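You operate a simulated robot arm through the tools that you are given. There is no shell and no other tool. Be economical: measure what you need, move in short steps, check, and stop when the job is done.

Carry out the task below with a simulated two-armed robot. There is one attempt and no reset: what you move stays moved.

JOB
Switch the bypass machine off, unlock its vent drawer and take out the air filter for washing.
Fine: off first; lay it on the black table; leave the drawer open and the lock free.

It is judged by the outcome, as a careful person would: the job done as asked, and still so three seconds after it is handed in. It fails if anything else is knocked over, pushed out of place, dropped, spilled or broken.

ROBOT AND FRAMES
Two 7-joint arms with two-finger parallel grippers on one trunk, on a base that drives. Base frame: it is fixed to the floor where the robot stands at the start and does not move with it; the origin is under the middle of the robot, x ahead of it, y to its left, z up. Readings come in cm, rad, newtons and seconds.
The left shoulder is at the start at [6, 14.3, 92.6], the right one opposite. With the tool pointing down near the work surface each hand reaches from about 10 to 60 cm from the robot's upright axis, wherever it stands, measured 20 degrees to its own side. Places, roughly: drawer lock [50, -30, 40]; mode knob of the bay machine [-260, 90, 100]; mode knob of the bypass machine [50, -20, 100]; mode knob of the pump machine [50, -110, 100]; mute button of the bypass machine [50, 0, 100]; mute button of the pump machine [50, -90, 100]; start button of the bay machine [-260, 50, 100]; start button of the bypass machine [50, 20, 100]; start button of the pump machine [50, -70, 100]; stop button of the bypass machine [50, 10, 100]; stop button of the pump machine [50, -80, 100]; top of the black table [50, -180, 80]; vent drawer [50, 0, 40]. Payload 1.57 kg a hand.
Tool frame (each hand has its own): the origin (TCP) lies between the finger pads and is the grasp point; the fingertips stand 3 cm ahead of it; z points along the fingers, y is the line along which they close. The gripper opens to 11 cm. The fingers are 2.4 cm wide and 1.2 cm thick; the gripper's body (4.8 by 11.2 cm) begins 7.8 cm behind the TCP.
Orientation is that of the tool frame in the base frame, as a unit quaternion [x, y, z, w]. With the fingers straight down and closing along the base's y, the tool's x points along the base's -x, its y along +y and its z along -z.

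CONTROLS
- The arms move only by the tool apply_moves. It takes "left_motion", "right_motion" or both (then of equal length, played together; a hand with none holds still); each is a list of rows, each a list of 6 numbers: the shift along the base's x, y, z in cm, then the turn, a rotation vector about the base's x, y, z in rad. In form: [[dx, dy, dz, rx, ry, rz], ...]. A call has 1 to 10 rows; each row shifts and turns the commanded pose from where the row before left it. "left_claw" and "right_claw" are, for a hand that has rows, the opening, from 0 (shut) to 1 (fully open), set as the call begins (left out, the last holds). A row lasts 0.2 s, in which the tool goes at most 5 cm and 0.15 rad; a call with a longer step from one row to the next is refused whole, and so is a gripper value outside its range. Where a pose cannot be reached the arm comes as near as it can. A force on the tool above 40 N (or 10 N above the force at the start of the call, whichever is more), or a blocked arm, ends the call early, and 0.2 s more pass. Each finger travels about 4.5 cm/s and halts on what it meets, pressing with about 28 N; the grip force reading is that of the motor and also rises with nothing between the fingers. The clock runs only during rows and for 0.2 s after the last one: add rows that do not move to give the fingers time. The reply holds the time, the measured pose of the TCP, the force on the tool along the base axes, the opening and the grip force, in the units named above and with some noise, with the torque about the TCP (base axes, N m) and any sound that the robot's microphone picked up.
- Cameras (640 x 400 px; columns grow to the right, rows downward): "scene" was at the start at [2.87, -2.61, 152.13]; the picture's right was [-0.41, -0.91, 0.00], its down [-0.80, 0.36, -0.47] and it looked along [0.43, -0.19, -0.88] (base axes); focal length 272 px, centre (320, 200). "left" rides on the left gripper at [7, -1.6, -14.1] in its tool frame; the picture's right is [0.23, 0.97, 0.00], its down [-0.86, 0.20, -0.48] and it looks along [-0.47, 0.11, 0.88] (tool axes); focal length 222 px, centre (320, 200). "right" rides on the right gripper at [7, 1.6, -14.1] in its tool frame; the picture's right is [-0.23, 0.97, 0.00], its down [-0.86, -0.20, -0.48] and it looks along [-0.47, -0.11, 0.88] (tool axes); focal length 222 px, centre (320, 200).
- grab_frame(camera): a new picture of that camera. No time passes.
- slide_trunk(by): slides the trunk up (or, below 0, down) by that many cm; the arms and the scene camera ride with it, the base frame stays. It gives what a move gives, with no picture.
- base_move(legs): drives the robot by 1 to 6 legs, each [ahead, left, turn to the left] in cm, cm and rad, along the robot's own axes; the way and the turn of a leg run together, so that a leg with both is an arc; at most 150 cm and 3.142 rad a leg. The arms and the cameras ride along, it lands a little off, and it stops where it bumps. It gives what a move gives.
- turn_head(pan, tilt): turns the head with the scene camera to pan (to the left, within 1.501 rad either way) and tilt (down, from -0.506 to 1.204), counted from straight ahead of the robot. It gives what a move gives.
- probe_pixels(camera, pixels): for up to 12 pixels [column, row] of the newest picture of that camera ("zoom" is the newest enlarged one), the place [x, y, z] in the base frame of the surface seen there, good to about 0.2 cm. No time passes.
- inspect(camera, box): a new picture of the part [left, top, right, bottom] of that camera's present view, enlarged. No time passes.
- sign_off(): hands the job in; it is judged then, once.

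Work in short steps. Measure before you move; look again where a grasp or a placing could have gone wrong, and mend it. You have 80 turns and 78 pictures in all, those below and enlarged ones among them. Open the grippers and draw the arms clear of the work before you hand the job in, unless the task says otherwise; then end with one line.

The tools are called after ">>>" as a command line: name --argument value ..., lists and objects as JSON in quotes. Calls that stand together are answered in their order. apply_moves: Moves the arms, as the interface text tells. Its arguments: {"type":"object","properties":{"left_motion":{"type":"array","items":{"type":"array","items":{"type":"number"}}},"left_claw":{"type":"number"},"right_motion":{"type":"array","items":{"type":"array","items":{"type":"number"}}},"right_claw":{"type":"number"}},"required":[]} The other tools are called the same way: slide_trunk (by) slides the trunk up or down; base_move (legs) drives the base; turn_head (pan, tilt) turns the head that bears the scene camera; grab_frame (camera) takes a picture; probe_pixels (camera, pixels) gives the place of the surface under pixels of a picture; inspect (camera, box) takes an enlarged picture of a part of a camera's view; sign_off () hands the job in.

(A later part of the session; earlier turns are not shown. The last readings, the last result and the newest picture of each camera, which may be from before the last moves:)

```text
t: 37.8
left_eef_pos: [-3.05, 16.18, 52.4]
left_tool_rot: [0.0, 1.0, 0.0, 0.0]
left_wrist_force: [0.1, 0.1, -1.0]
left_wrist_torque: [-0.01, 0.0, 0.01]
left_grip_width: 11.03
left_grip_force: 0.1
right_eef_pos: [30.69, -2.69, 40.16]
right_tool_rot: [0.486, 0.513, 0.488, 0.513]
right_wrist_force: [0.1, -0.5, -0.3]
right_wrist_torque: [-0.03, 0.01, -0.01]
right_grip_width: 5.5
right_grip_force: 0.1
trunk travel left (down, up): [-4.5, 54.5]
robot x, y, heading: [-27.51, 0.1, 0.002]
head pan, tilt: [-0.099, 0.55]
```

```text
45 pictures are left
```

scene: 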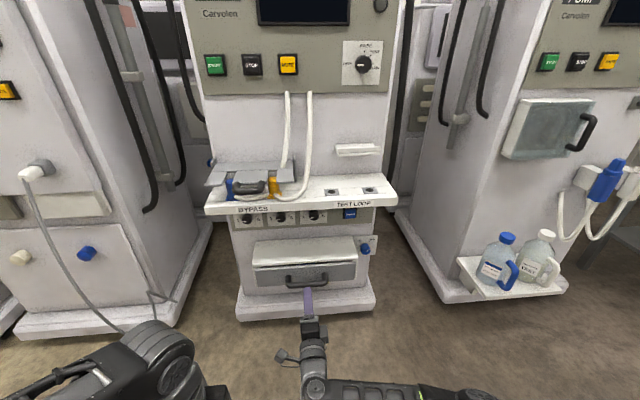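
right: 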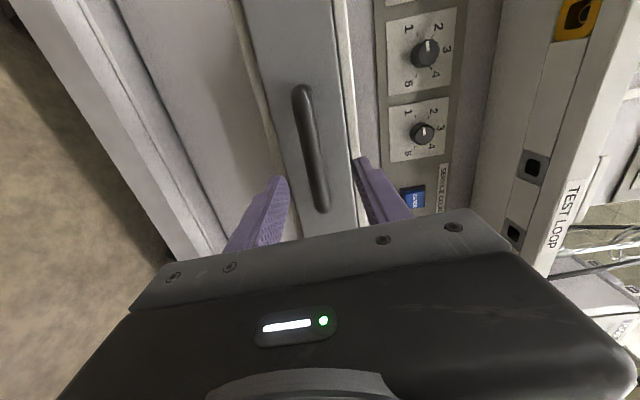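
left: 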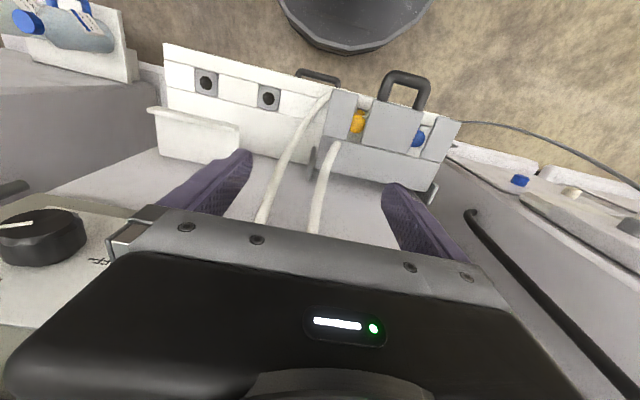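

The handle lies between the finger lines. I advance 7.2 cm and close on the bar.

>>> apply_moves --right_motion '[[3, 0, 0, 0.03, 0, 0], [3, 0, 0, 0, 0, 0], [1.2, 0, 0, 0, 0, 0], [0, 0, 0, 0, 0, 0]]'

>>> apply_moves --right_motion '[[0, 0, 0, 0, 0, 0], [0, 0, 0, 0, 0, 0], [0, 0, 0, 0, 0, 0], [0, 0, 0, 0, 0, 0], [0, 0, 0, 0, 0, 0]]' --right_claw 0.0

>>> grab_frame --camera "right"

```text
t: 38.8
left_eef_pos: [-3.14, 16.15, 52.42]
left_tool_rot: [-0.001, 1.0, 0.0, 0.0]
left_wrist_force: [0.2, 0.2, -0.5]
left_wrist_torque: [0.0, 0.01, 0.0]
left_grip_width: 11.0
left_grip_force: 0.0
right_eef_pos: [38.01, -2.95, 40.36]
right_tool_rot: [0.494, 0.505, 0.496, 0.506]
right_wrist_force: [0.3, -0.4, 0.3]
right_wrist_torque: [0.0, -0.03, -0.01]
right_grip_width: 5.48
right_grip_force: 0.0
trunk travel left (down, up): [-4.5, 54.5]
robot x, y, heading: [-27.74, -0.0, -0.001]
head pan, tilt: [-0.099, 0.55]
```

```text
t: 40.0
left_eef_pos: [-3.0, 16.08, 52.33]
left_tool_rot: [-0.001, 1.0, -0.001, -0.002]
left_wrist_force: [-0.1, 0.0, 0.5]
left_wrist_torque: [0.0, -0.01, -0.02]
left_grip_width: 11.0
left_grip_force: 0.1
right_eef_pos: [37.96, -2.97, 39.54]
right_tool_rot: [0.497, 0.509, 0.492, 0.501]
right_wrist_force: [1.0, -0.3, -36.2]
right_wrist_torque: [0.89, 0.2, 0.15]
right_grip_width: 1.99
right_grip_force: 33.5
trunk travel left (down, up): [-4.5, 54.5]
robot x, y, heading: [-27.84, 0.1, 0.0]
head pan, tilt: [-0.099, 0.55]
```

```text
44 pictures are left
```

right: 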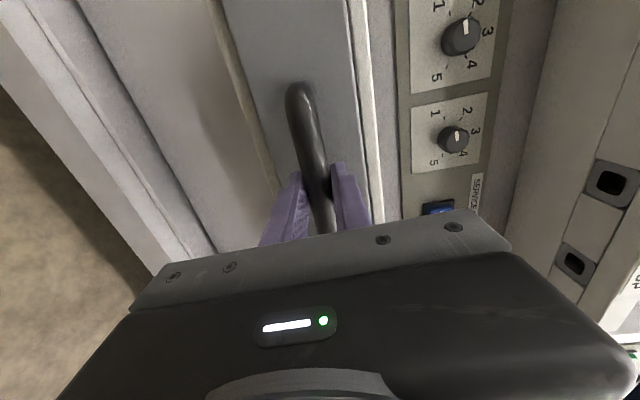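

The bar is gripped (2 cm) but loaded vertically (−36 N), as it lies a bit lower. I relieve by going down 0.8 cm, then pull 3 cm as a test.

>>> apply_moves --right_motion '[[0, 0, -0.4, 0, 0, 0], [0, 0, -0.4, 0, 0, 0], [0, 0, 0, 0, 0, 0]]'

>>> apply_moves --right_motion '[[-0.5, 0, 0, 0, 0, 0], [-0.5, 0, 0, 0, 0, 0], [-1, 0, 0, 0, 0, 0], [-1, 0, 0, 0, 0, 0], [0, 0, 0, 0, 0, 0]]'

>>> grab_frame --camera "scene"

```text
t: 40.8
left_eef_pos: [-3.11, 16.05, 52.54]
left_tool_rot: [-0.001, 1.0, 0.001, -0.001]
left_wrist_force: [0.3, -0.7, 0.4]
left_wrist_torque: [0.04, 0.0, -0.02]
left_grip_width: 11.01
left_grip_force: 0.2
right_eef_pos: [38.0, -2.85, 39.55]
right_tool_rot: [0.496, 0.504, 0.495, 0.505]
right_wrist_force: [-6.0, -6.8, -13.7]
right_wrist_torque: [0.83, 0.17, 0.0]
right_grip_width: 1.98
right_grip_force: 33.4
trunk travel left (down, up): [-4.5, 54.5]
robot x, y, heading: [-27.86, -0.02, 0.003]
head pan, tilt: [-0.099, 0.55]
```

```text
t: 42.0
left_eef_pos: [-3.23, 16.06, 52.48]
left_tool_rot: [0.0, 1.0, 0.0, -0.001]
left_wrist_force: [0.5, -0.1, 0.4]
left_wrist_torque: [0.01, 0.0, 0.04]
left_grip_width: 11.01
left_grip_force: 0.0
right_eef_pos: [35.04, -2.81, 39.51]
right_tool_rot: [0.495, 0.504, 0.494, 0.506]
right_wrist_force: [0.1, -17.6, -3.9]
right_wrist_torque: [0.78, 0.0, 0.02]
right_grip_width: 1.99
right_grip_force: 33.5
trunk travel left (down, up): [-4.5, 54.5]
robot x, y, heading: [-27.32, 0.24, 0.003]
head pan, tilt: [-0.099, 0.55]
```

```text
43 pictures are left
```

scene: 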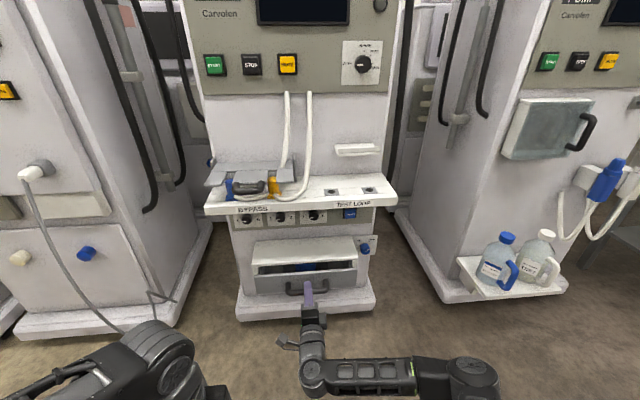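

The drawer slides and blue shows inside. I pull 9 cm more.

>>> apply_moves --right_motion '[[-1.5, -0.2, 0, 0, 0, 0], [-1.5, -0.1, 0, 0, 0, 0], [-1.5, 0, 0, 0, 0, 0], [-1.5, 0, 0, 0, 0, 0], [-1.5, 0, 0, 0, 0, 0], [-1.5, 0, 0, 0, 0, 0], [0, 0, 0, 0, 0, 0]]'

>>> inspect --camera "scene" --box '[200, 180, 440, 330]'

```text
t: 43.6
left_eef_pos: [-3.07, 16.23, 52.4]
left_tool_rot: [-0.001, 1.0, 0.001, -0.001]
left_wrist_force: [0.4, 0.0, 0.1]
left_wrist_torque: [0.0, 0.0, 0.01]
left_grip_width: 11.01
left_grip_force: 0.1
right_eef_pos: [26.11, -3.05, 39.5]
right_tool_rot: [0.494, 0.505, 0.496, 0.506]
right_wrist_force: [26.3, 9.2, 0.5]
right_wrist_torque: [0.82, -0.01, 0.11]
right_grip_width: 2.0
right_grip_force: 33.7
trunk travel left (down, up): [-4.5, 54.5]
robot x, y, heading: [-27.29, -0.08, -0.002]
head pan, tilt: [-0.099, 0.55]
```

```text
2.67 times, centred on (320, 255) of scene
```

zoom: 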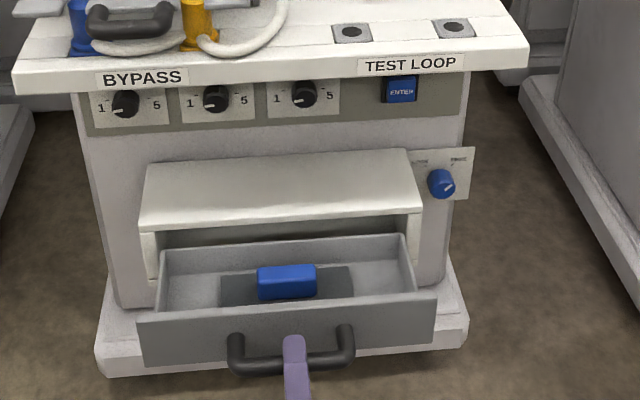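

The drawer is open about 12 cm; inside there is a dark flat filter with a blue block on top at zoom (287,282). I probe its geometry.

>>> probe_pixels --camera "zoom" --pixels '[[287, 272], [262, 272], [312, 270], [287, 285], [225, 290], [345, 285], [350, 270], [240, 278], [290, 243], [200, 290], [290, 312], [400, 280]]'

>>> inspect --camera "scene" --box '[250, 255, 370, 320]'

```text
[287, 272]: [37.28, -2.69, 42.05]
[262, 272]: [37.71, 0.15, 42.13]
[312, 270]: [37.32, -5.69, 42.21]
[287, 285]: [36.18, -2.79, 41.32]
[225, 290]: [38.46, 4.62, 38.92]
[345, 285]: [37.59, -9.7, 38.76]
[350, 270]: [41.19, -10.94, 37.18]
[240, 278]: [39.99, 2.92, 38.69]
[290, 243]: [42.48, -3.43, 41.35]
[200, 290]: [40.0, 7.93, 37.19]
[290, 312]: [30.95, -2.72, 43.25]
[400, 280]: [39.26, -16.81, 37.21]
```

```text
5.33 times, centred on (310, 288) of scene
```

zoom: 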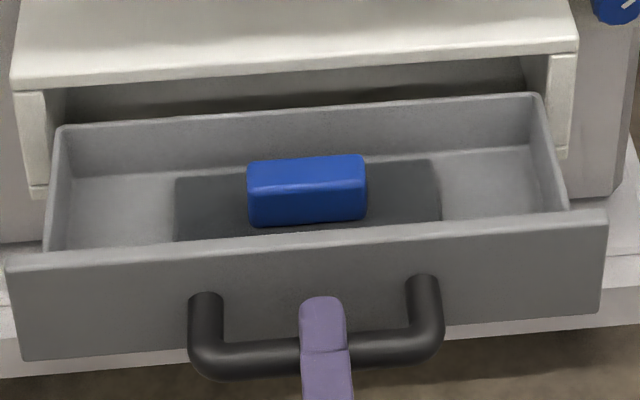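

The filter's blue grip block spans y 0.7…−6.3, x≈36–38.5, z up to 42.2, on a dark plate (z 38.8). I release the handle and back the base straight off, then raise the trunk for a better view.

>>> apply_moves --right_motion '[[0, 0, 0, 0, 0, 0], [0, 0, 0, 0, 0, 0], [0, 0, 0, 0, 0, 0], [0, 0, 0, 0, 0, 0]]' --right_claw 0.5

>>> base_move --legs '[[-14, 0, 0]]'

>>> slide_trunk --by 18

>>> grab_frame --camera "scene"

```text
t: 44.6
left_eef_pos: [-3.11, 16.16, 52.48]
left_tool_rot: [-0.001, 1.0, 0.0, -0.001]
left_wrist_force: [0.0, 0.3, 0.5]
left_wrist_torque: [-0.02, -0.02, -0.01]
left_grip_width: 11.0
left_grip_force: 0.0
right_eef_pos: [26.08, -3.13, 39.41]
right_tool_rot: [0.494, 0.505, 0.495, 0.505]
right_wrist_force: [-0.3, 0.0, 0.1]
right_wrist_torque: [-0.02, -0.01, 0.03]
right_grip_width: 5.49
right_grip_force: 0.2
trunk travel left (down, up): [-4.5, 54.5]
robot x, y, heading: [-27.46, -0.1, 0.002]
head pan, tilt: [-0.099, 0.55]
```

```text
t: 45.9
left_eef_pos: [-16.96, 16.11, 52.39]
left_tool_rot: [-0.001, 1.0, -0.001, -0.001]
left_wrist_force: [0.6, 0.5, 0.0]
left_wrist_torque: [-0.01, 0.01, -0.01]
left_grip_width: 10.99
left_grip_force: 0.0
right_eef_pos: [12.1, -3.15, 39.38]
right_tool_rot: [0.495, 0.504, 0.494, 0.506]
right_wrist_force: [0.1, -0.6, -0.4]
right_wrist_torque: [0.0, -0.02, 0.01]
right_grip_width: 5.48
right_grip_force: 0.0
trunk travel left (down, up): [-4.5, 54.5]
robot x, y, heading: [-41.45, 0.22, 0.003]
head pan, tilt: [-0.099, 0.55]
```

```text
t: 47.9
left_eef_pos: [-16.96, 16.23, 70.42]
left_tool_rot: [-0.001, 1.0, 0.001, -0.001]
left_wrist_force: [0.4, -0.6, 0.2]
left_wrist_torque: [0.02, 0.01, 0.02]
left_grip_width: 11.01
left_grip_force: 0.1
right_eef_pos: [12.15, -3.07, 57.47]
right_tool_rot: [0.494, 0.505, 0.496, 0.505]
right_wrist_force: [0.4, 0.8, -0.5]
right_wrist_torque: [0.02, 0.02, -0.01]
right_grip_width: 5.48
right_grip_force: 0.1
trunk travel left (down, up): [-22.5, 36.5]
robot x, y, heading: [-41.45, -0.01, -0.0]
head pan, tilt: [-0.099, 0.55]
```

```text
40 pictures are left
```

scene: 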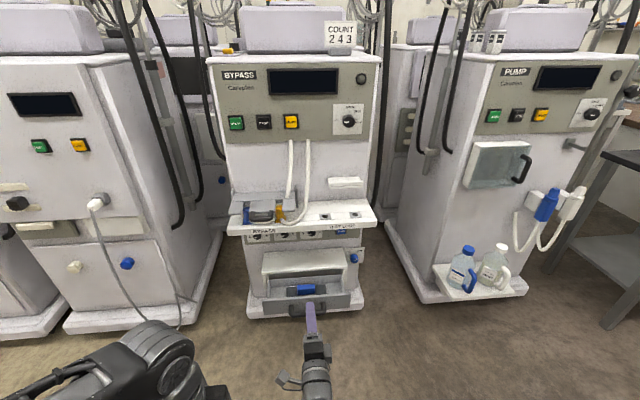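

The drawer stays open. I use the right hand for the filter: roll it back to closing along y (−1.55 about x), then pitch it 45° down.

>>> apply_moves --right_motion '[[0.5, 0, 0.3, -0.15, 0, 0], [0.5, 0, 0.3, -0.15, 0, 0], [0.5, 0, 0.3, -0.15, 0, 0], [0.5, 0, 0.3, -0.15, 0, 0], [0.5, 0, 0.3, -0.15, 0, 0], [0.5, 0, 0.3, -0.15, 0, 0], [0.5, 0, 0.3, -0.15, 0, 0], [0.5, 0, 0, -0.15, 0, 0], [0, 0, 0, -0.15, 0, 0], [0, 0, 0, -0.15, 0, 0]]' --right_claw 0.9

>>> apply_moves --right_motion '[[0, 0, 0, -0.05, 0.1, 0], [0, 0, 0, 0, 0.14, 0], [0, 0, 0, 0, 0.14, 0], [0, 0, 0, 0, 0.14, 0], [0, 0, 0, 0, 0.14, 0], [0, 0, 0, 0, 0.14, 0], [0, 0, 0, 0, 0, 0]]'

>>> grab_frame --camera "scene"

>>> grab_frame --camera "right"

```text
t: 50.1
left_eef_pos: [-16.89, 16.06, 70.57]
left_tool_rot: [0.0, 1.0, 0.0, -0.002]
left_wrist_force: [-0.4, 0.0, 0.4]
left_wrist_torque: [-0.02, 0.02, 0.05]
left_grip_width: 11.03
left_grip_force: 0.0
right_eef_pos: [16.13, -3.02, 59.59]
right_tool_rot: [0.017, 0.707, 0.018, 0.707]
right_wrist_force: [0.1, -0.8, -0.2]
right_wrist_torque: [0.01, 0.02, -0.01]
right_grip_width: 9.9
right_grip_force: 0.1
trunk travel left (down, up): [-22.5, 36.5]
robot x, y, heading: [-41.53, -0.03, 0.005]
head pan, tilt: [-0.099, 0.55]
```

```text
t: 51.7
left_eef_pos: [-16.9, 16.14, 70.44]
left_tool_rot: [-0.002, 1.0, 0.0, 0.0]
left_wrist_force: [1.0, 0.0, 0.4]
left_wrist_torque: [-0.02, 0.01, 0.01]
left_grip_width: 11.01
left_grip_force: 0.1
right_eef_pos: [19.72, -6.16, 55.7]
right_tool_rot: [0.001, 0.927, 0.001, 0.375]
right_wrist_force: [0.3, -0.1, -0.1]
right_wrist_torque: [0.02, -0.03, 0.01]
right_grip_width: 9.9
right_grip_force: 0.2
right hand out of reach, approached as far as the arm can: row 3, 4, 5
trunk travel left (down, up): [-22.5, 36.5]
robot x, y, heading: [-41.38, -0.17, 0.0]
head pan, tilt: [-0.099, 0.55]
```

```text
39 pictures are left
```

scene: 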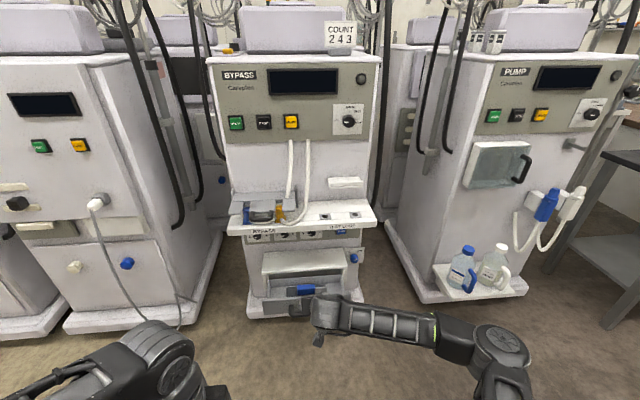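

```text
38 pictures are left
```

right: 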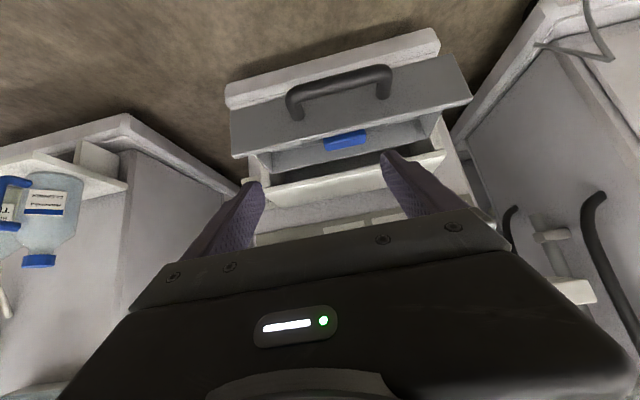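

The hand is pitched ~46° down. I drive 8 cm ahead, then move to a standoff about 9 cm from the blue block and look.

>>> base_move --legs '[[8, 0, 0]]'

>>> apply_moves --right_motion '[[1, 1.7, -2, 0, 0, 0], [1, 1.7, -2, 0, 0, 0], [0.3, 0, -2, 0, 0, 0], [0, 0, 0, 0, 0, 0]]'

>>> grab_frame --camera "right"

>>> inspect --camera "scene" --box '[230, 220, 390, 330]'

```text
t: 52.8
left_eef_pos: [-8.99, 16.07, 70.48]
left_tool_rot: [-0.001, 1.0, 0.0, 0.001]
left_wrist_force: [-0.5, -0.2, -0.8]
left_wrist_torque: [0.03, -0.01, -0.04]
left_grip_width: 11.0
left_grip_force: 0.0
right_eef_pos: [27.72, -6.26, 55.62]
right_tool_rot: [0.002, 0.927, -0.001, 0.376]
right_wrist_force: [0.4, 0.1, 1.6]
right_wrist_torque: [0.01, 0.03, 0.0]
right_grip_width: 9.89
right_grip_force: 0.0
trunk travel left (down, up): [-22.5, 36.5]
robot x, y, heading: [-33.54, -0.02, 0.001]
head pan, tilt: [-0.099, 0.55]
```

```text
t: 53.8
left_eef_pos: [-8.83, 16.15, 70.43]
left_tool_rot: [0.0, 1.0, 0.001, -0.001]
left_wrist_force: [0.4, -0.3, 0.6]
left_wrist_torque: [-0.01, 0.01, 0.02]
left_grip_width: 11.01
left_grip_force: 0.0
right_eef_pos: [30.11, -2.95, 49.87]
right_tool_rot: [0.001, 0.927, 0.0, 0.375]
right_wrist_force: [-0.1, 0.4, 0.6]
right_wrist_torque: [-0.02, -0.01, 0.01]
right_grip_width: 9.87
right_grip_force: 0.0
trunk travel left (down, up): [-22.5, 36.5]
robot x, y, heading: [-33.68, -0.17, 0.0]
head pan, tilt: [-0.099, 0.55]
```

```text
37 pictures are left
```

right: 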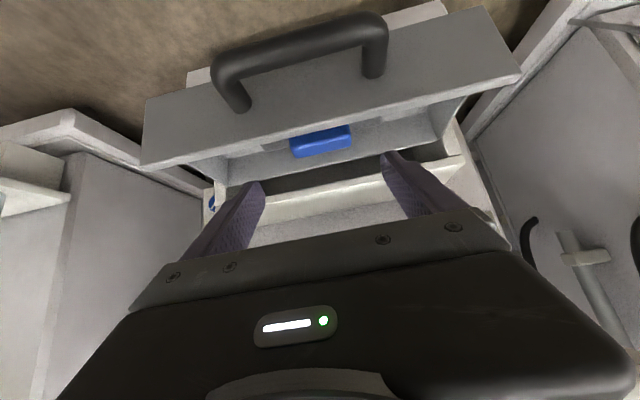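

```text
3.64 times, centred on (310, 275) of scene
```

zoom: 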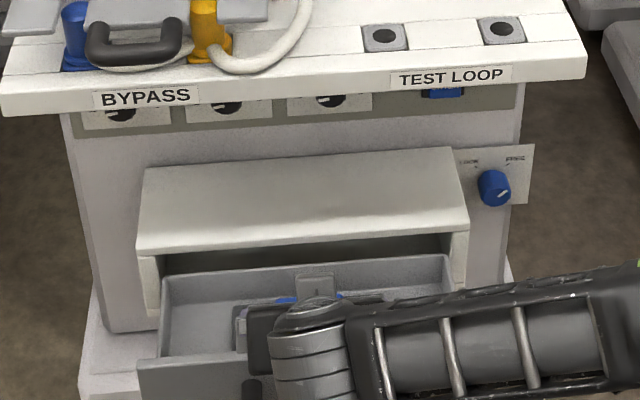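

The block is at (321,141) in the wrist view. I probe its edges for the exact position.

>>> probe_pixels --camera "right" --pixels '[[293, 148], [349, 134], [321, 141], [322, 150], [318, 134], [300, 183], [385, 165]]'

```text
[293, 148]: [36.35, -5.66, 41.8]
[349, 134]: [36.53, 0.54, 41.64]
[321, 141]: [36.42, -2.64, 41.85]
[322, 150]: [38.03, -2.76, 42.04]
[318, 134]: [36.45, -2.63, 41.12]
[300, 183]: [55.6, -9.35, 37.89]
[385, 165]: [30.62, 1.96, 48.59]
```

Block: centre ≈[37.4,−2.6,40.6], 6.5 cm wide. I descend along the approach to TCP [36.4,−2.6,42.1].

>>> apply_moves --right_motion '[[2.3, 0.2, -2.3, 0, 0, 0], [2, 0.1, -2.5, 0, 0, 0], [2, 0, -2.3, 0, 0, 0], [0, 0, -0.7, 0, 0, 0], [0, 0, 0, 0, 0, 0]]'

>>> grab_frame --camera "right"

```text
t: 55.0
left_eef_pos: [-8.9, 16.1, 70.47]
left_tool_rot: [0.0, 1.0, 0.001, -0.001]
left_wrist_force: [0.0, -0.1, 0.4]
left_wrist_torque: [0.04, 0.02, 0.0]
left_grip_width: 10.98
left_grip_force: 0.0
right_eef_pos: [36.25, -2.61, 41.81]
right_tool_rot: [0.002, 0.927, -0.001, 0.376]
right_wrist_force: [0.0, -0.4, 0.7]
right_wrist_torque: [0.01, 0.02, 0.02]
right_grip_width: 9.91
right_grip_force: 0.0
trunk travel left (down, up): [-22.5, 36.5]
robot x, y, heading: [-33.65, -0.08, -0.001]
head pan, tilt: [-0.099, 0.55]
```

```text
35 pictures are left
```

right: 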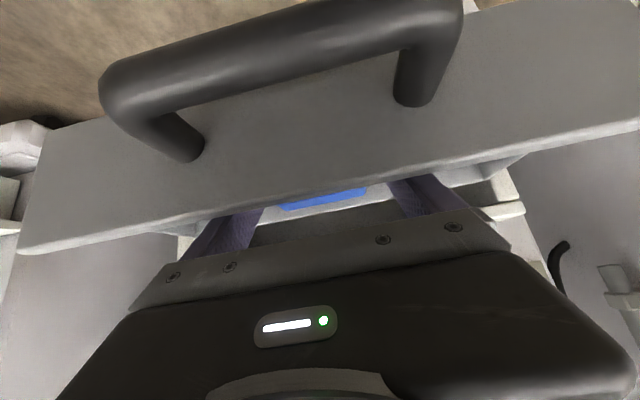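

The block lies between the fingers without contact. I close and lift 3 cm gently.

>>> apply_moves --right_motion '[[0, 0, 0, 0, 0, 0], [0, 0, 0, 0, 0, 0], [0, 0, 0, 0, 0, 0], [0, 0, 0, 0, 0, 0], [0, 0, 0, 0, 0, 0]]' --right_claw 0.3

>>> apply_moves --right_motion '[[0, 0, 0.5, 0, 0, 0], [0, 0, 1, 0, 0, 0], [0, 0, 1.5, 0, 0, 0], [0, 0, 0, 0, 0, 0]]'

>>> inspect --camera "scene" --box '[230, 220, 390, 330]'

>>> grab_frame --camera "right"

```text
t: 56.2
left_eef_pos: [-8.81, 16.22, 70.48]
left_tool_rot: [0.0, 1.0, 0.0, -0.001]
left_wrist_force: [-0.2, 0.5, 0.4]
left_wrist_torque: [0.01, -0.01, 0.0]
left_grip_width: 11.02
left_grip_force: 0.2
right_eef_pos: [36.29, -2.57, 41.72]
right_tool_rot: [0.002, 0.927, -0.001, 0.375]
right_wrist_force: [-0.6, 0.4, 0.4]
right_wrist_torque: [0.01, 0.01, 0.0]
right_grip_width: 6.9
right_grip_force: 27.5
trunk travel left (down, up): [-22.5, 36.5]
robot x, y, heading: [-33.51, 0.0, -0.001]
head pan, tilt: [-0.099, 0.55]
```

```text
t: 57.2
left_eef_pos: [-9.0, 16.22, 70.42]
left_tool_rot: [0.0, 1.0, 0.0, -0.001]
left_wrist_force: [-0.6, 0.5, 0.2]
left_wrist_torque: [0.0, 0.02, 0.01]
left_grip_width: 11.0
left_grip_force: 0.1
right_eef_pos: [36.28, -2.59, 44.76]
right_tool_rot: [0.002, 0.927, 0.0, 0.375]
right_wrist_force: [0.1, -0.6, -0.6]
right_wrist_torque: [0.0, 0.0, 0.0]
right_grip_width: 6.9
right_grip_force: 28.0
trunk travel left (down, up): [-22.5, 36.5]
robot x, y, heading: [-33.47, -0.13, -0.003]
head pan, tilt: [-0.099, 0.55]
```

```text
3.64 times, centred on (310, 275) of scene
```

zoom: 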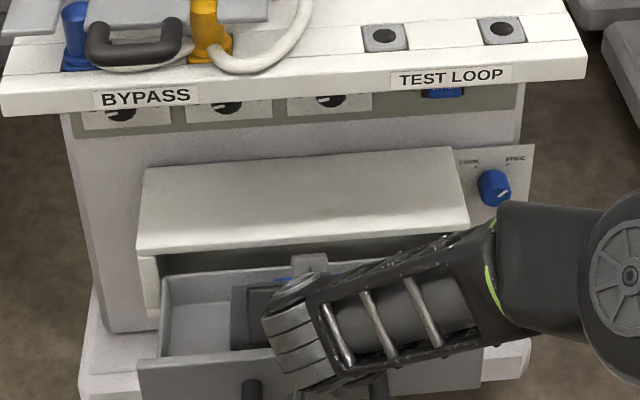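

```text
33 pictures are left
```

right: 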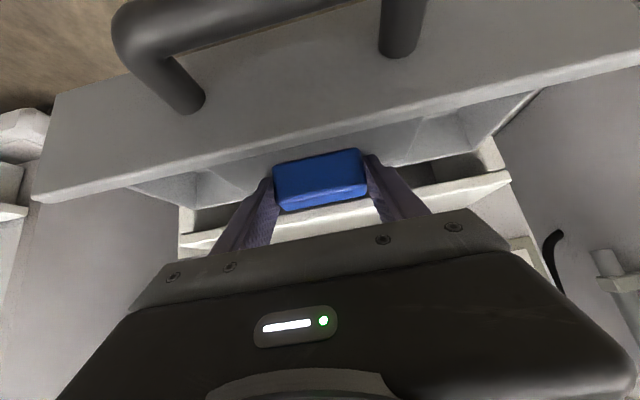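

The block moves with the fingers. I lift 5 cm more and look for the whole filter.

>>> apply_moves --right_motion '[[0, 0, 1.5, 0, 0, 0], [0, 0, 1.5, 0, 0, 0], [0, 0, 2, 0, 0, 0], [-1, 0, 2, 0, 0, 0], [-1, 0, 0, 0, 0, 0]]'

>>> grab_frame --camera "right"

>>> inspect --camera "scene" --box '[230, 210, 390, 310]'

```text
t: 58.4
left_eef_pos: [-8.92, 16.13, 70.43]
left_tool_rot: [0.0, 1.0, -0.001, -0.001]
left_wrist_force: [0.6, 0.2, 0.3]
left_wrist_torque: [0.0, 0.0, -0.05]
left_grip_width: 11.01
left_grip_force: 0.0
right_eef_pos: [34.25, -2.54, 51.86]
right_tool_rot: [0.001, 0.927, 0.001, 0.375]
right_wrist_force: [0.4, -0.1, -1.2]
right_wrist_torque: [0.0, 0.0, -0.01]
right_grip_width: 6.9
right_grip_force: 27.8
trunk travel left (down, up): [-22.5, 36.5]
robot x, y, heading: [-33.64, 0.11, 0.001]
head pan, tilt: [-0.099, 0.55]
```

```text
32 pictures are left
```

right: 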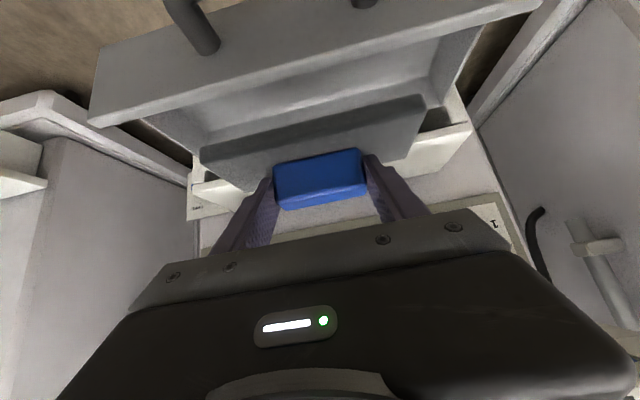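

```text
4.00 times, centred on (310, 260) of scene
```

zoom: 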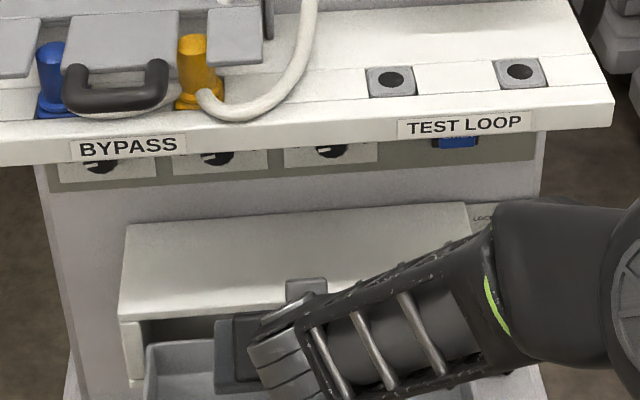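

The whole filter hangs from the grip, clear of the drawer. I back the base off 30 cm, raise the trunk 36 cm, and look to the right at the black table.

>>> base_move --legs '[[-30, 0, 0]]'

>>> slide_trunk --by 36

>>> turn_head --pan -0.9 --tilt 0.5

>>> grab_frame --camera "scene"

```text
t: 60.4
left_eef_pos: [-38.75, 16.09, 70.48]
left_tool_rot: [0.002, 1.0, 0.0, -0.001]
left_wrist_force: [0.4, 0.2, 0.8]
left_wrist_torque: [0.01, 0.0, 0.0]
left_grip_width: 11.0
left_grip_force: 0.0
right_eef_pos: [4.41, -2.78, 51.85]
right_tool_rot: [0.003, 0.927, -0.001, 0.375]
right_wrist_force: [0.4, 0.6, -0.9]
right_wrist_torque: [0.01, 0.04, 0.02]
right_grip_width: 6.92
right_grip_force: 28.4
trunk travel left (down, up): [-22.5, 36.5]
robot x, y, heading: [-63.39, -0.03, -0.004]
head pan, tilt: [-0.099, 0.55]
```

```text
t: 63.9
left_eef_pos: [-38.84, 16.0, 106.5]
left_tool_rot: [0.002, 1.0, 0.0, -0.001]
left_wrist_force: [-0.9, 0.1, 0.5]
left_wrist_torque: [0.01, -0.01, -0.04]
left_grip_width: 10.99
left_grip_force: 0.1
right_eef_pos: [4.4, -2.71, 87.79]
right_tool_rot: [0.003, 0.927, -0.001, 0.375]
right_wrist_force: [0.0, 0.5, -0.9]
right_wrist_torque: [0.0, 0.0, -0.03]
right_grip_width: 6.92
right_grip_force: 28.0
trunk travel left (down, up): [-58.5, 0.5]
robot x, y, heading: [-63.56, -0.04, -0.003]
head pan, tilt: [-0.099, 0.55]
```

```text
t: 65.0
left_eef_pos: [-38.82, 16.02, 106.37]
left_tool_rot: [0.002, 1.0, -0.001, -0.001]
left_wrist_force: [0.2, -0.4, 0.5]
left_wrist_torque: [0.01, -0.02, -0.03]
left_grip_width: 11.0
left_grip_force: 0.1
right_eef_pos: [4.36, -2.69, 87.75]
right_tool_rot: [0.004, 0.927, -0.001, 0.376]
right_wrist_force: [-0.4, 0.3, -1.5]
right_wrist_torque: [0.03, -0.02, 0.02]
right_grip_width: 6.89
right_grip_force: 28.1
trunk travel left (down, up): [-58.5, 0.5]
robot x, y, heading: [-63.7, 0.32, -0.001]
head pan, tilt: [-0.901, 0.499]
```

```text
30 pictures are left
```

scene: 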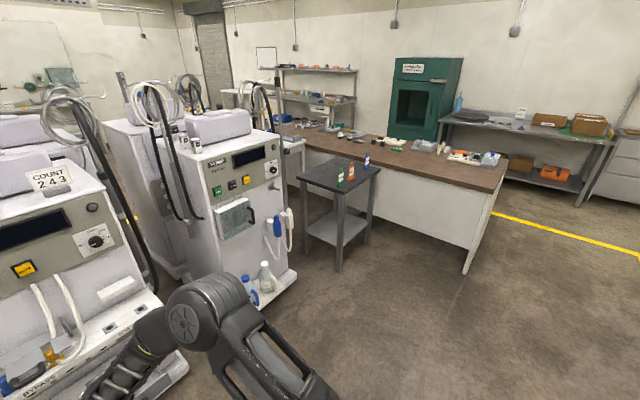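

The black table is at (345,180) with three small items along one edge. I enlarge and probe it.

>>> inspect --camera "scene" --box '[280, 140, 400, 215]'

>>> probe_pixels --camera "zoom" --pixels '[[95, 180], [270, 280], [200, 210], [250, 155], [535, 170], [360, 110], [318, 240], [375, 190], [460, 125], [318, 200], [360, 260], [160, 120]]'

```text
5.33 times, centred on (340, 178) of scene
```

zoom: 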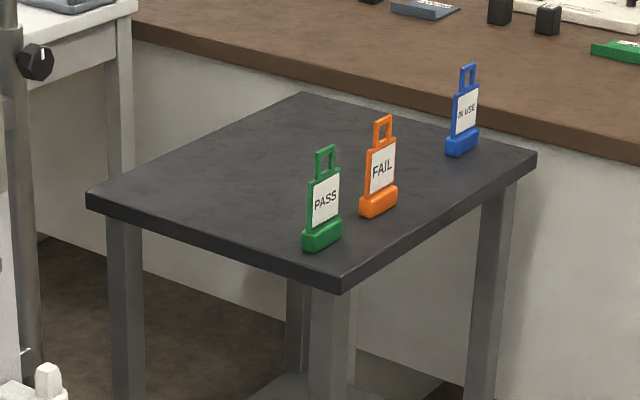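

```text
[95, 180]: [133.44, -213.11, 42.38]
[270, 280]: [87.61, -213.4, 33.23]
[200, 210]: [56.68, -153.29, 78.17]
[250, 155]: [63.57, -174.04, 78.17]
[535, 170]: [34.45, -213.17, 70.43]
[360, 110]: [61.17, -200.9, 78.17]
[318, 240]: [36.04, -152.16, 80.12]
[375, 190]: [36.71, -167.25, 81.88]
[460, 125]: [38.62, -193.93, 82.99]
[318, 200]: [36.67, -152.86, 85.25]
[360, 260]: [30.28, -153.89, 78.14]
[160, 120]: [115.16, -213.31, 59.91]
```

Table top is z 78.2, about x 29–70, y −145…−207; the PASS/FAIL/IN USE signs stand at x≈37. The free area behind them around [58,−180] suits. I check sign tops and the counter end before driving.

>>> probe_pixels --camera "zoom" --pixels '[[325, 152], [383, 121], [467, 69], [340, 275], [105, 195], [300, 97], [525, 155]]'

>>> probe_pixels --camera "scene" --pixels '[[467, 268], [500, 185], [485, 205], [400, 300], [500, 350], [350, 300], [265, 290]]'

```text
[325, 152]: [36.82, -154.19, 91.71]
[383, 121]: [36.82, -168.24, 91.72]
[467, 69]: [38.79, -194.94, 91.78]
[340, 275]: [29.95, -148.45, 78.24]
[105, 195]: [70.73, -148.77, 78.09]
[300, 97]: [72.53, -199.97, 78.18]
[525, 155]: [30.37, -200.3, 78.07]
```

```text
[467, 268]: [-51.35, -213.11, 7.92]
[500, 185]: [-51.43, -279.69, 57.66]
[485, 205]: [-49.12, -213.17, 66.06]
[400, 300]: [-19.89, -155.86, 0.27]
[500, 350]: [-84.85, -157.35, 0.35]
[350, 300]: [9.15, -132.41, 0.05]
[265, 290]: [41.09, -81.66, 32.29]
```

Sign tops are at z 91.8. I raise the arm to carry at z ≈102, shifted to the right side, then drive sideways 160 cm.

>>> apply_moves --right_motion '[[0, -2, 2, 0, 0, 0], [0, -2, 2, 0, 0, 0], [0, -2, 2, 0, 0, 0], [0, -2, 2, 0, 0, 0], [0, -2, 2, 0, 0, 0], [0, -2, 2, 0, 0, 0], [0, -2, 2, 0, 0, 0], [0, -2, 1, 0, 0, 0], [0, -1, 0, 0, 0, 0], [0, 0, 0, 0, 0, 0]]'

>>> base_move --legs '[[0, -80, 0], [0, -78, 0]]'

>>> turn_head --pan -0.2 --tilt 0.55

>>> grab_frame --camera "scene"

```text
t: 67.2
left_eef_pos: [-38.89, 16.04, 106.52]
left_tool_rot: [0.002, 1.0, 0.0, -0.001]
left_wrist_force: [-0.3, 0.2, -0.3]
left_wrist_torque: [0.05, 0.01, 0.02]
left_grip_width: 10.99
left_grip_force: 0.1
right_eef_pos: [4.42, -19.67, 103.0]
right_tool_rot: [0.003, 0.927, -0.002, 0.375]
right_wrist_force: [0.2, 1.2, -0.2]
right_wrist_torque: [0.01, 0.04, 0.04]
right_grip_width: 6.9
right_grip_force: 28.4
trunk travel left (down, up): [-58.5, 0.5]
robot x, y, heading: [-63.39, 0.05, -0.004]
head pan, tilt: [-0.901, 0.499]
```

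```text
t: 75.3
left_eef_pos: [-40.26, -142.53, 106.51]
left_tool_rot: [0.003, 1.0, 0.0, -0.001]
left_wrist_force: [-0.7, 0.3, 0.0]
left_wrist_torque: [0.02, 0.0, -0.01]
left_grip_width: 11.0
left_grip_force: 0.0
right_eef_pos: [2.9, -178.5, 102.79]
right_tool_rot: [0.004, 0.927, -0.001, 0.376]
right_wrist_force: [-0.4, -0.5, -0.7]
right_wrist_torque: [-0.01, 0.02, 0.0]
right_grip_width: 6.91
right_grip_force: 27.6
trunk travel left (down, up): [-58.5, 0.5]
robot x, y, heading: [-64.57, -158.13, -0.008]
head pan, tilt: [-0.901, 0.499]
```

```text
t: 76.4
left_eef_pos: [-40.31, -142.5, 106.46]
left_tool_rot: [0.003, 1.0, 0.0, -0.001]
left_wrist_force: [0.4, 0.4, -1.1]
left_wrist_torque: [0.0, -0.02, -0.03]
left_grip_width: 11.0
left_grip_force: 0.0
right_eef_pos: [2.89, -178.27, 102.83]
right_tool_rot: [0.005, 0.927, -0.002, 0.375]
right_wrist_force: [-0.1, 0.8, 0.0]
right_wrist_torque: [0.0, 0.04, -0.01]
right_grip_width: 6.91
right_grip_force: 27.8
trunk travel left (down, up): [-58.5, 0.5]
robot x, y, heading: [-65.26, -158.45, -0.008]
head pan, tilt: [-0.201, 0.55]
```

```text
28 pictures are left
```

scene: 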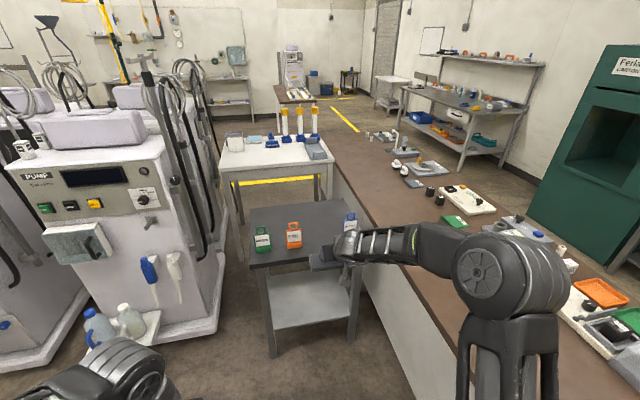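

The elbow sticks out toward the counter on the right. I probe elbow, forearm and counter heights before driving forward.

>>> probe_pixels --camera "scene" --pixels '[[500, 270], [560, 290], [510, 330], [500, 235], [430, 245], [520, 225], [600, 290], [455, 190], [600, 340], [355, 250], [347, 220], [445, 262]]'

>>> grab_frame --camera "right"

```text
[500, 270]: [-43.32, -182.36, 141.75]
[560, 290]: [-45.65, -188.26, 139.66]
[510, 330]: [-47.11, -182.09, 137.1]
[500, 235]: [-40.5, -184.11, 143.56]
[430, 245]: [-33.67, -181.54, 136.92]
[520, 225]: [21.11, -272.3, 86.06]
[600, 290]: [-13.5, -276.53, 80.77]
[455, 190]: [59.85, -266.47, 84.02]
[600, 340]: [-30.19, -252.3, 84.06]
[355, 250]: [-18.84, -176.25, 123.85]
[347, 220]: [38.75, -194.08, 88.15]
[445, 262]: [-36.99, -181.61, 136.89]
```

```text
27 pictures are left
```

right: 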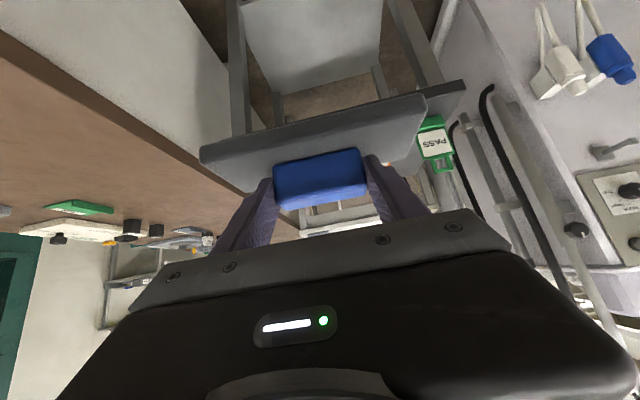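

The elbow is high (z≈140) and clear. I drive ahead 40 cm with the filter well above the signs, then look.

>>> base_move --legs '[[40, 0, 0.008]]'

>>> grab_frame --camera "scene"

>>> grab_frame --camera "right"

```text
t: 78.9
left_eef_pos: [0.36, -142.58, 106.45]
left_tool_rot: [0.001, 1.0, 0.0, 0.0]
left_wrist_force: [-0.6, 0.5, -1.0]
left_wrist_torque: [0.0, 0.05, 0.01]
left_grip_width: 10.98
left_grip_force: 0.0
right_eef_pos: [43.66, -178.2, 102.97]
right_tool_rot: [0.002, 0.927, 0.0, 0.375]
right_wrist_force: [-0.4, 0.3, 0.3]
right_wrist_torque: [0.01, 0.02, -0.01]
right_grip_width: 6.88
right_grip_force: 28.4
trunk travel left (down, up): [-58.5, 0.5]
robot x, y, heading: [-24.21, -158.63, 0.0]
head pan, tilt: [-0.201, 0.55]
```

```text
26 pictures are left
```

scene: 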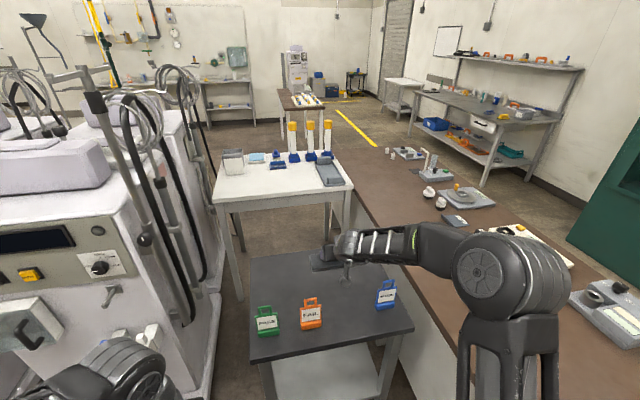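

```text
25 pictures are left
```

right: 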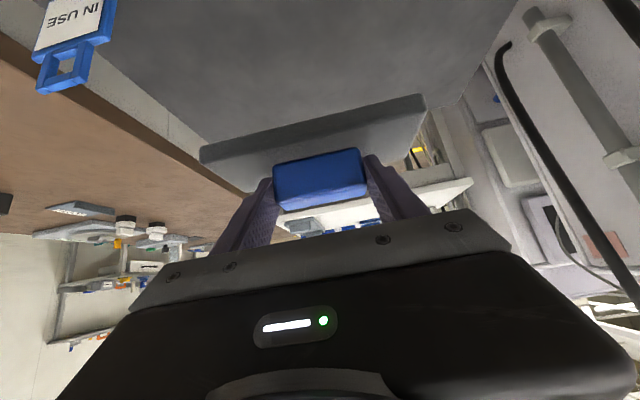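

Clear so far, the table lies beneath. I drive 12 cm more, then lower most of the way to about 1.5 cm above the table.

>>> base_move --legs '[[12, 0, 0]]'

>>> apply_moves --right_motion '[[0, 0.5, -3, 0, 0, 0], [0, 0.5, -3, 0, 0, 0], [0, 0.5, -3, 0, 0, 0], [0, 0, -3, 0, 0, 0], [0, 0, -3, 0, 0, 0], [0, 0, -2, 0, 0, 0], [0, 0, -1, 0, 0, 0], [0, 0, 0, 0, 0, 0]]'

>>> inspect --camera "scene" --box '[230, 230, 430, 355]'

>>> grab_frame --camera "right"

```text
t: 80.2
left_eef_pos: [12.66, -142.44, 106.41]
left_tool_rot: [0.001, 1.0, 0.0, -0.001]
left_wrist_force: [0.2, 0.9, 0.5]
left_wrist_torque: [0.02, 0.04, 0.03]
left_grip_width: 11.0
left_grip_force: 0.2
right_eef_pos: [56.05, -178.06, 102.7]
right_tool_rot: [0.002, 0.927, -0.001, 0.374]
right_wrist_force: [0.2, -0.4, -0.6]
right_wrist_torque: [-0.01, -0.01, 0.01]
right_grip_width: 6.92
right_grip_force: 27.9
trunk travel left (down, up): [-58.5, 0.5]
robot x, y, heading: [-12.14, -158.69, 0.001]
head pan, tilt: [-0.201, 0.55]
```

```text
t: 82.0
left_eef_pos: [12.46, -142.39, 106.46]
left_tool_rot: [-0.001, 1.0, 0.0, -0.002]
left_wrist_force: [0.6, 0.4, 0.0]
left_wrist_torque: [0.02, -0.02, 0.01]
left_grip_width: 10.98
left_grip_force: 0.1
right_eef_pos: [56.03, -176.61, 84.91]
right_tool_rot: [0.001, 0.927, 0.0, 0.375]
right_wrist_force: [-0.2, -0.3, -1.2]
right_wrist_torque: [0.02, -0.01, -0.03]
right_grip_width: 6.91
right_grip_force: 28.2
trunk travel left (down, up): [-58.5, 0.5]
robot x, y, heading: [-12.25, -158.59, -0.0]
head pan, tilt: [-0.201, 0.55]
```

```text
3.20 times, centred on (330, 292) of scene
```

zoom: 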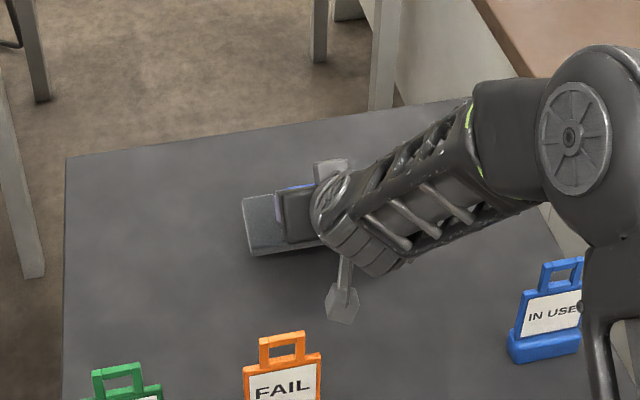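

```text
23 pictures are left
```

right: 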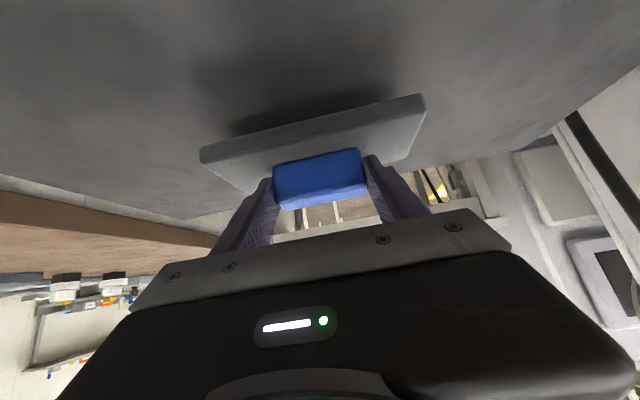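

The filter hovers over clear table. I lower slowly toward contact.

>>> apply_moves --right_motion '[[0, 0, -0.6, 0, 0, 0], [0, 0, -0.6, 0, 0, 0], [0, 0, -0.3, 0, 0, 0], [0, 0, 0, 0, 0, 0]]'

>>> apply_moves --right_motion '[[0, 0, -0.2, 0, 0, 0], [0, 0, -0.2, 0, 0, 0], [0, 0, 0, 0, 0, 0]]'

>>> grab_frame --camera "right"

```text
t: 83.0
left_eef_pos: [12.49, -142.58, 106.5]
left_tool_rot: [-0.001, 1.0, 0.0, -0.001]
left_wrist_force: [0.2, -0.3, 0.9]
left_wrist_torque: [0.02, 0.02, -0.03]
left_grip_width: 11.03
left_grip_force: 0.0
right_eef_pos: [55.96, -176.59, 83.26]
right_tool_rot: [0.001, 0.927, 0.0, 0.376]
right_wrist_force: [1.3, -0.3, -1.0]
right_wrist_torque: [0.01, 0.02, -0.02]
right_grip_width: 6.89
right_grip_force: 28.3
trunk travel left (down, up): [-58.5, 0.5]
robot x, y, heading: [-12.06, -158.55, -0.002]
head pan, tilt: [-0.201, 0.55]
```

```text
t: 83.8
left_eef_pos: [12.63, -142.5, 106.5]
left_tool_rot: [-0.001, 1.0, 0.0, -0.001]
left_wrist_force: [0.6, 0.6, -1.0]
left_wrist_torque: [0.03, -0.03, -0.03]
left_grip_width: 11.01
left_grip_force: 0.0
right_eef_pos: [55.92, -176.66, 83.0]
right_tool_rot: [0.002, 0.927, -0.001, 0.375]
right_wrist_force: [1.1, -0.3, -0.2]
right_wrist_torque: [-0.01, 0.0, -0.03]
right_grip_width: 6.9
right_grip_force: 28.0
trunk travel left (down, up): [-58.5, 0.5]
robot x, y, heading: [-11.77, -158.61, -0.004]
head pan, tilt: [-0.201, 0.55]
```

```text
22 pictures are left
```

right: 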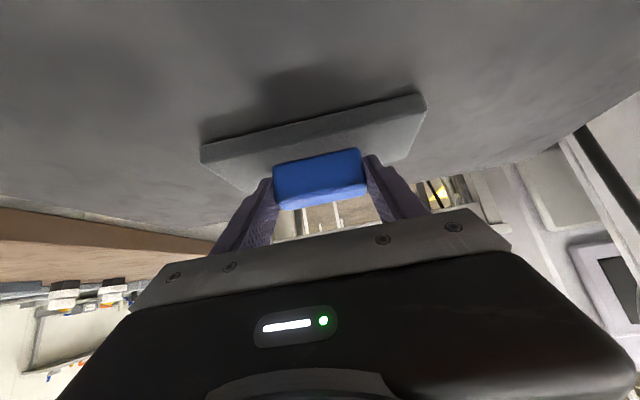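

No contact yet, the shadow shows a small gap. I lower another 0.5 cm in fine steps.

>>> apply_moves --right_motion '[[0, 0, -0.15, 0, 0, 0], [0, 0, -0.15, 0, 0, 0], [0, 0, 0, 0, 0, 0]]'

>>> apply_moves --right_motion '[[0, 0, -0.1, 0, 0, 0], [0, 0, -0.1, 0, 0, 0], [0, 0, 0, 0, 0, 0]]'

>>> inspect --camera "right" --box '[160, 60, 480, 260]'

```text
t: 84.6
left_eef_pos: [12.59, -142.42, 106.6]
left_tool_rot: [-0.001, 1.0, 0.0, 0.0]
left_wrist_force: [-0.7, -0.4, -0.2]
left_wrist_torque: [-0.02, 0.02, 0.01]
left_grip_width: 10.99
left_grip_force: 0.0
right_eef_pos: [55.83, -176.49, 82.77]
right_tool_rot: [0.002, 0.926, 0.0, 0.376]
right_wrist_force: [-0.5, -0.2, 1.5]
right_wrist_torque: [0.16, 0.03, -0.02]
right_grip_width: 6.88
right_grip_force: 27.8
trunk travel left (down, up): [-58.5, 0.5]
robot x, y, heading: [-12.01, -159.04, -0.0]
head pan, tilt: [-0.201, 0.55]
```

```text
t: 85.4
left_eef_pos: [12.38, -142.41, 106.51]
left_tool_rot: [0.0, 1.0, 0.0, -0.001]
left_wrist_force: [-0.4, 0.4, -0.4]
left_wrist_torque: [0.05, 0.0, -0.02]
left_grip_width: 11.02
left_grip_force: 0.1
right_eef_pos: [55.91, -176.73, 82.69]
right_tool_rot: [0.001, 0.926, -0.001, 0.379]
right_wrist_force: [-0.9, 0.5, 16.8]
right_wrist_torque: [0.17, 0.32, 0.0]
right_grip_width: 6.91
right_grip_force: 28.1
trunk travel left (down, up): [-58.5, 0.5]
robot x, y, heading: [-11.87, -158.4, 0.001]
head pan, tilt: [-0.201, 0.55]
```

```text
2.00 times, centred on (320, 160) of right
```

zoom: 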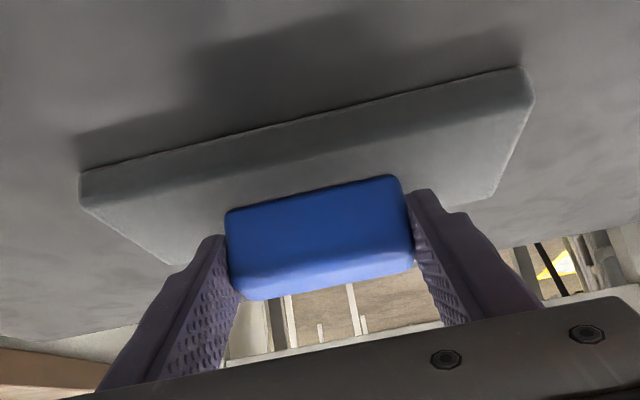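

Contact (17 N up). I ease 0.15 cm, open the fingers, and withdraw up and back.

>>> apply_moves --right_motion '[[0, 0, 0.15, 0, 0, 0], [0, 0, 0, 0, 0, 0]]'

>>> apply_moves --right_motion '[[0, 0, 0, 0, 0, 0], [0, 0, 0, 0, 0, 0], [0, 0, 0, 0, 0, 0], [0, 0, 0, 0, 0, 0], [-1, 0, 1.5, 0, 0, 0], [-1, 0, 3, 0, 0, 0], [0, 0, 4, 0, 0, 0], [0, 0, 4, 0, 0, 0], [0, 0, 4, 0, 0, 0], [0, 0, 4, 0, 0, 0]]' --right_claw 0.95

>>> grab_frame --camera "scene"

>>> grab_frame --camera "right"

```text
t: 86.0
left_eef_pos: [12.56, -142.44, 106.43]
left_tool_rot: [0.0, 1.0, -0.001, 0.0]
left_wrist_force: [0.1, 0.1, 0.2]
left_wrist_torque: [0.01, 0.01, -0.01]
left_grip_width: 11.0
left_grip_force: 0.0
right_eef_pos: [55.94, -176.67, 82.73]
right_tool_rot: [0.002, 0.926, -0.001, 0.378]
right_wrist_force: [0.8, 0.4, 13.8]
right_wrist_torque: [-0.04, -0.28, 0.02]
right_grip_width: 6.93
right_grip_force: 28.3
trunk travel left (down, up): [-58.5, 0.5]
robot x, y, heading: [-11.99, -158.73, 0.001]
head pan, tilt: [-0.201, 0.55]
```

```text
t: 88.2
left_eef_pos: [12.38, -142.51, 106.5]
left_tool_rot: [0.0, 1.0, 0.0, -0.001]
left_wrist_force: [-0.6, -0.5, 0.1]
left_wrist_torque: [0.01, 0.02, 0.03]
left_grip_width: 10.98
left_grip_force: 0.0
right_eef_pos: [53.83, -176.69, 103.01]
right_tool_rot: [0.001, 0.927, 0.0, 0.375]
right_wrist_force: [0.0, 0.4, 0.7]
right_wrist_torque: [0.01, -0.01, -0.02]
right_grip_width: 10.46
right_grip_force: 0.1
trunk travel left (down, up): [-58.5, 0.5]
robot x, y, heading: [-11.96, -158.87, -0.001]
head pan, tilt: [-0.201, 0.55]
```

```text
20 pictures are left
```

scene: 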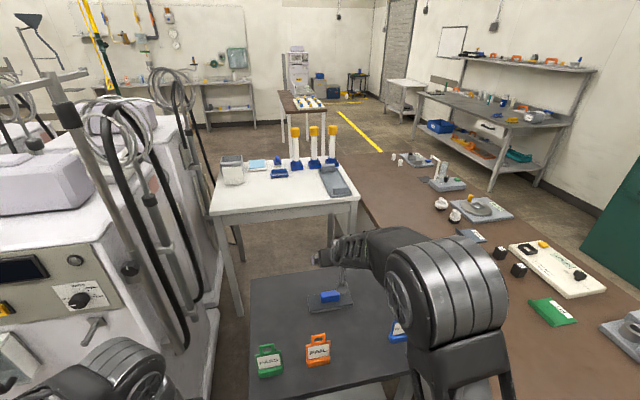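

```text
19 pictures are left
```

right: 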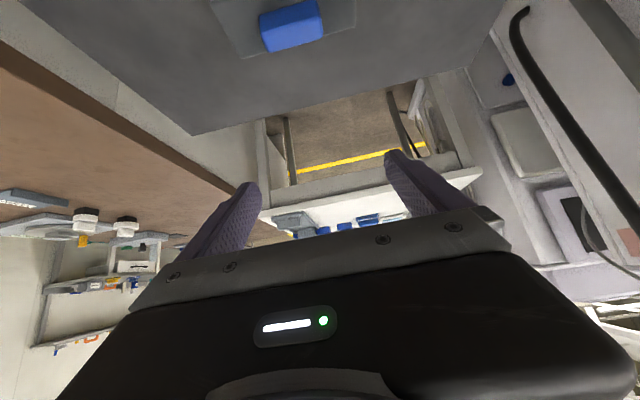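

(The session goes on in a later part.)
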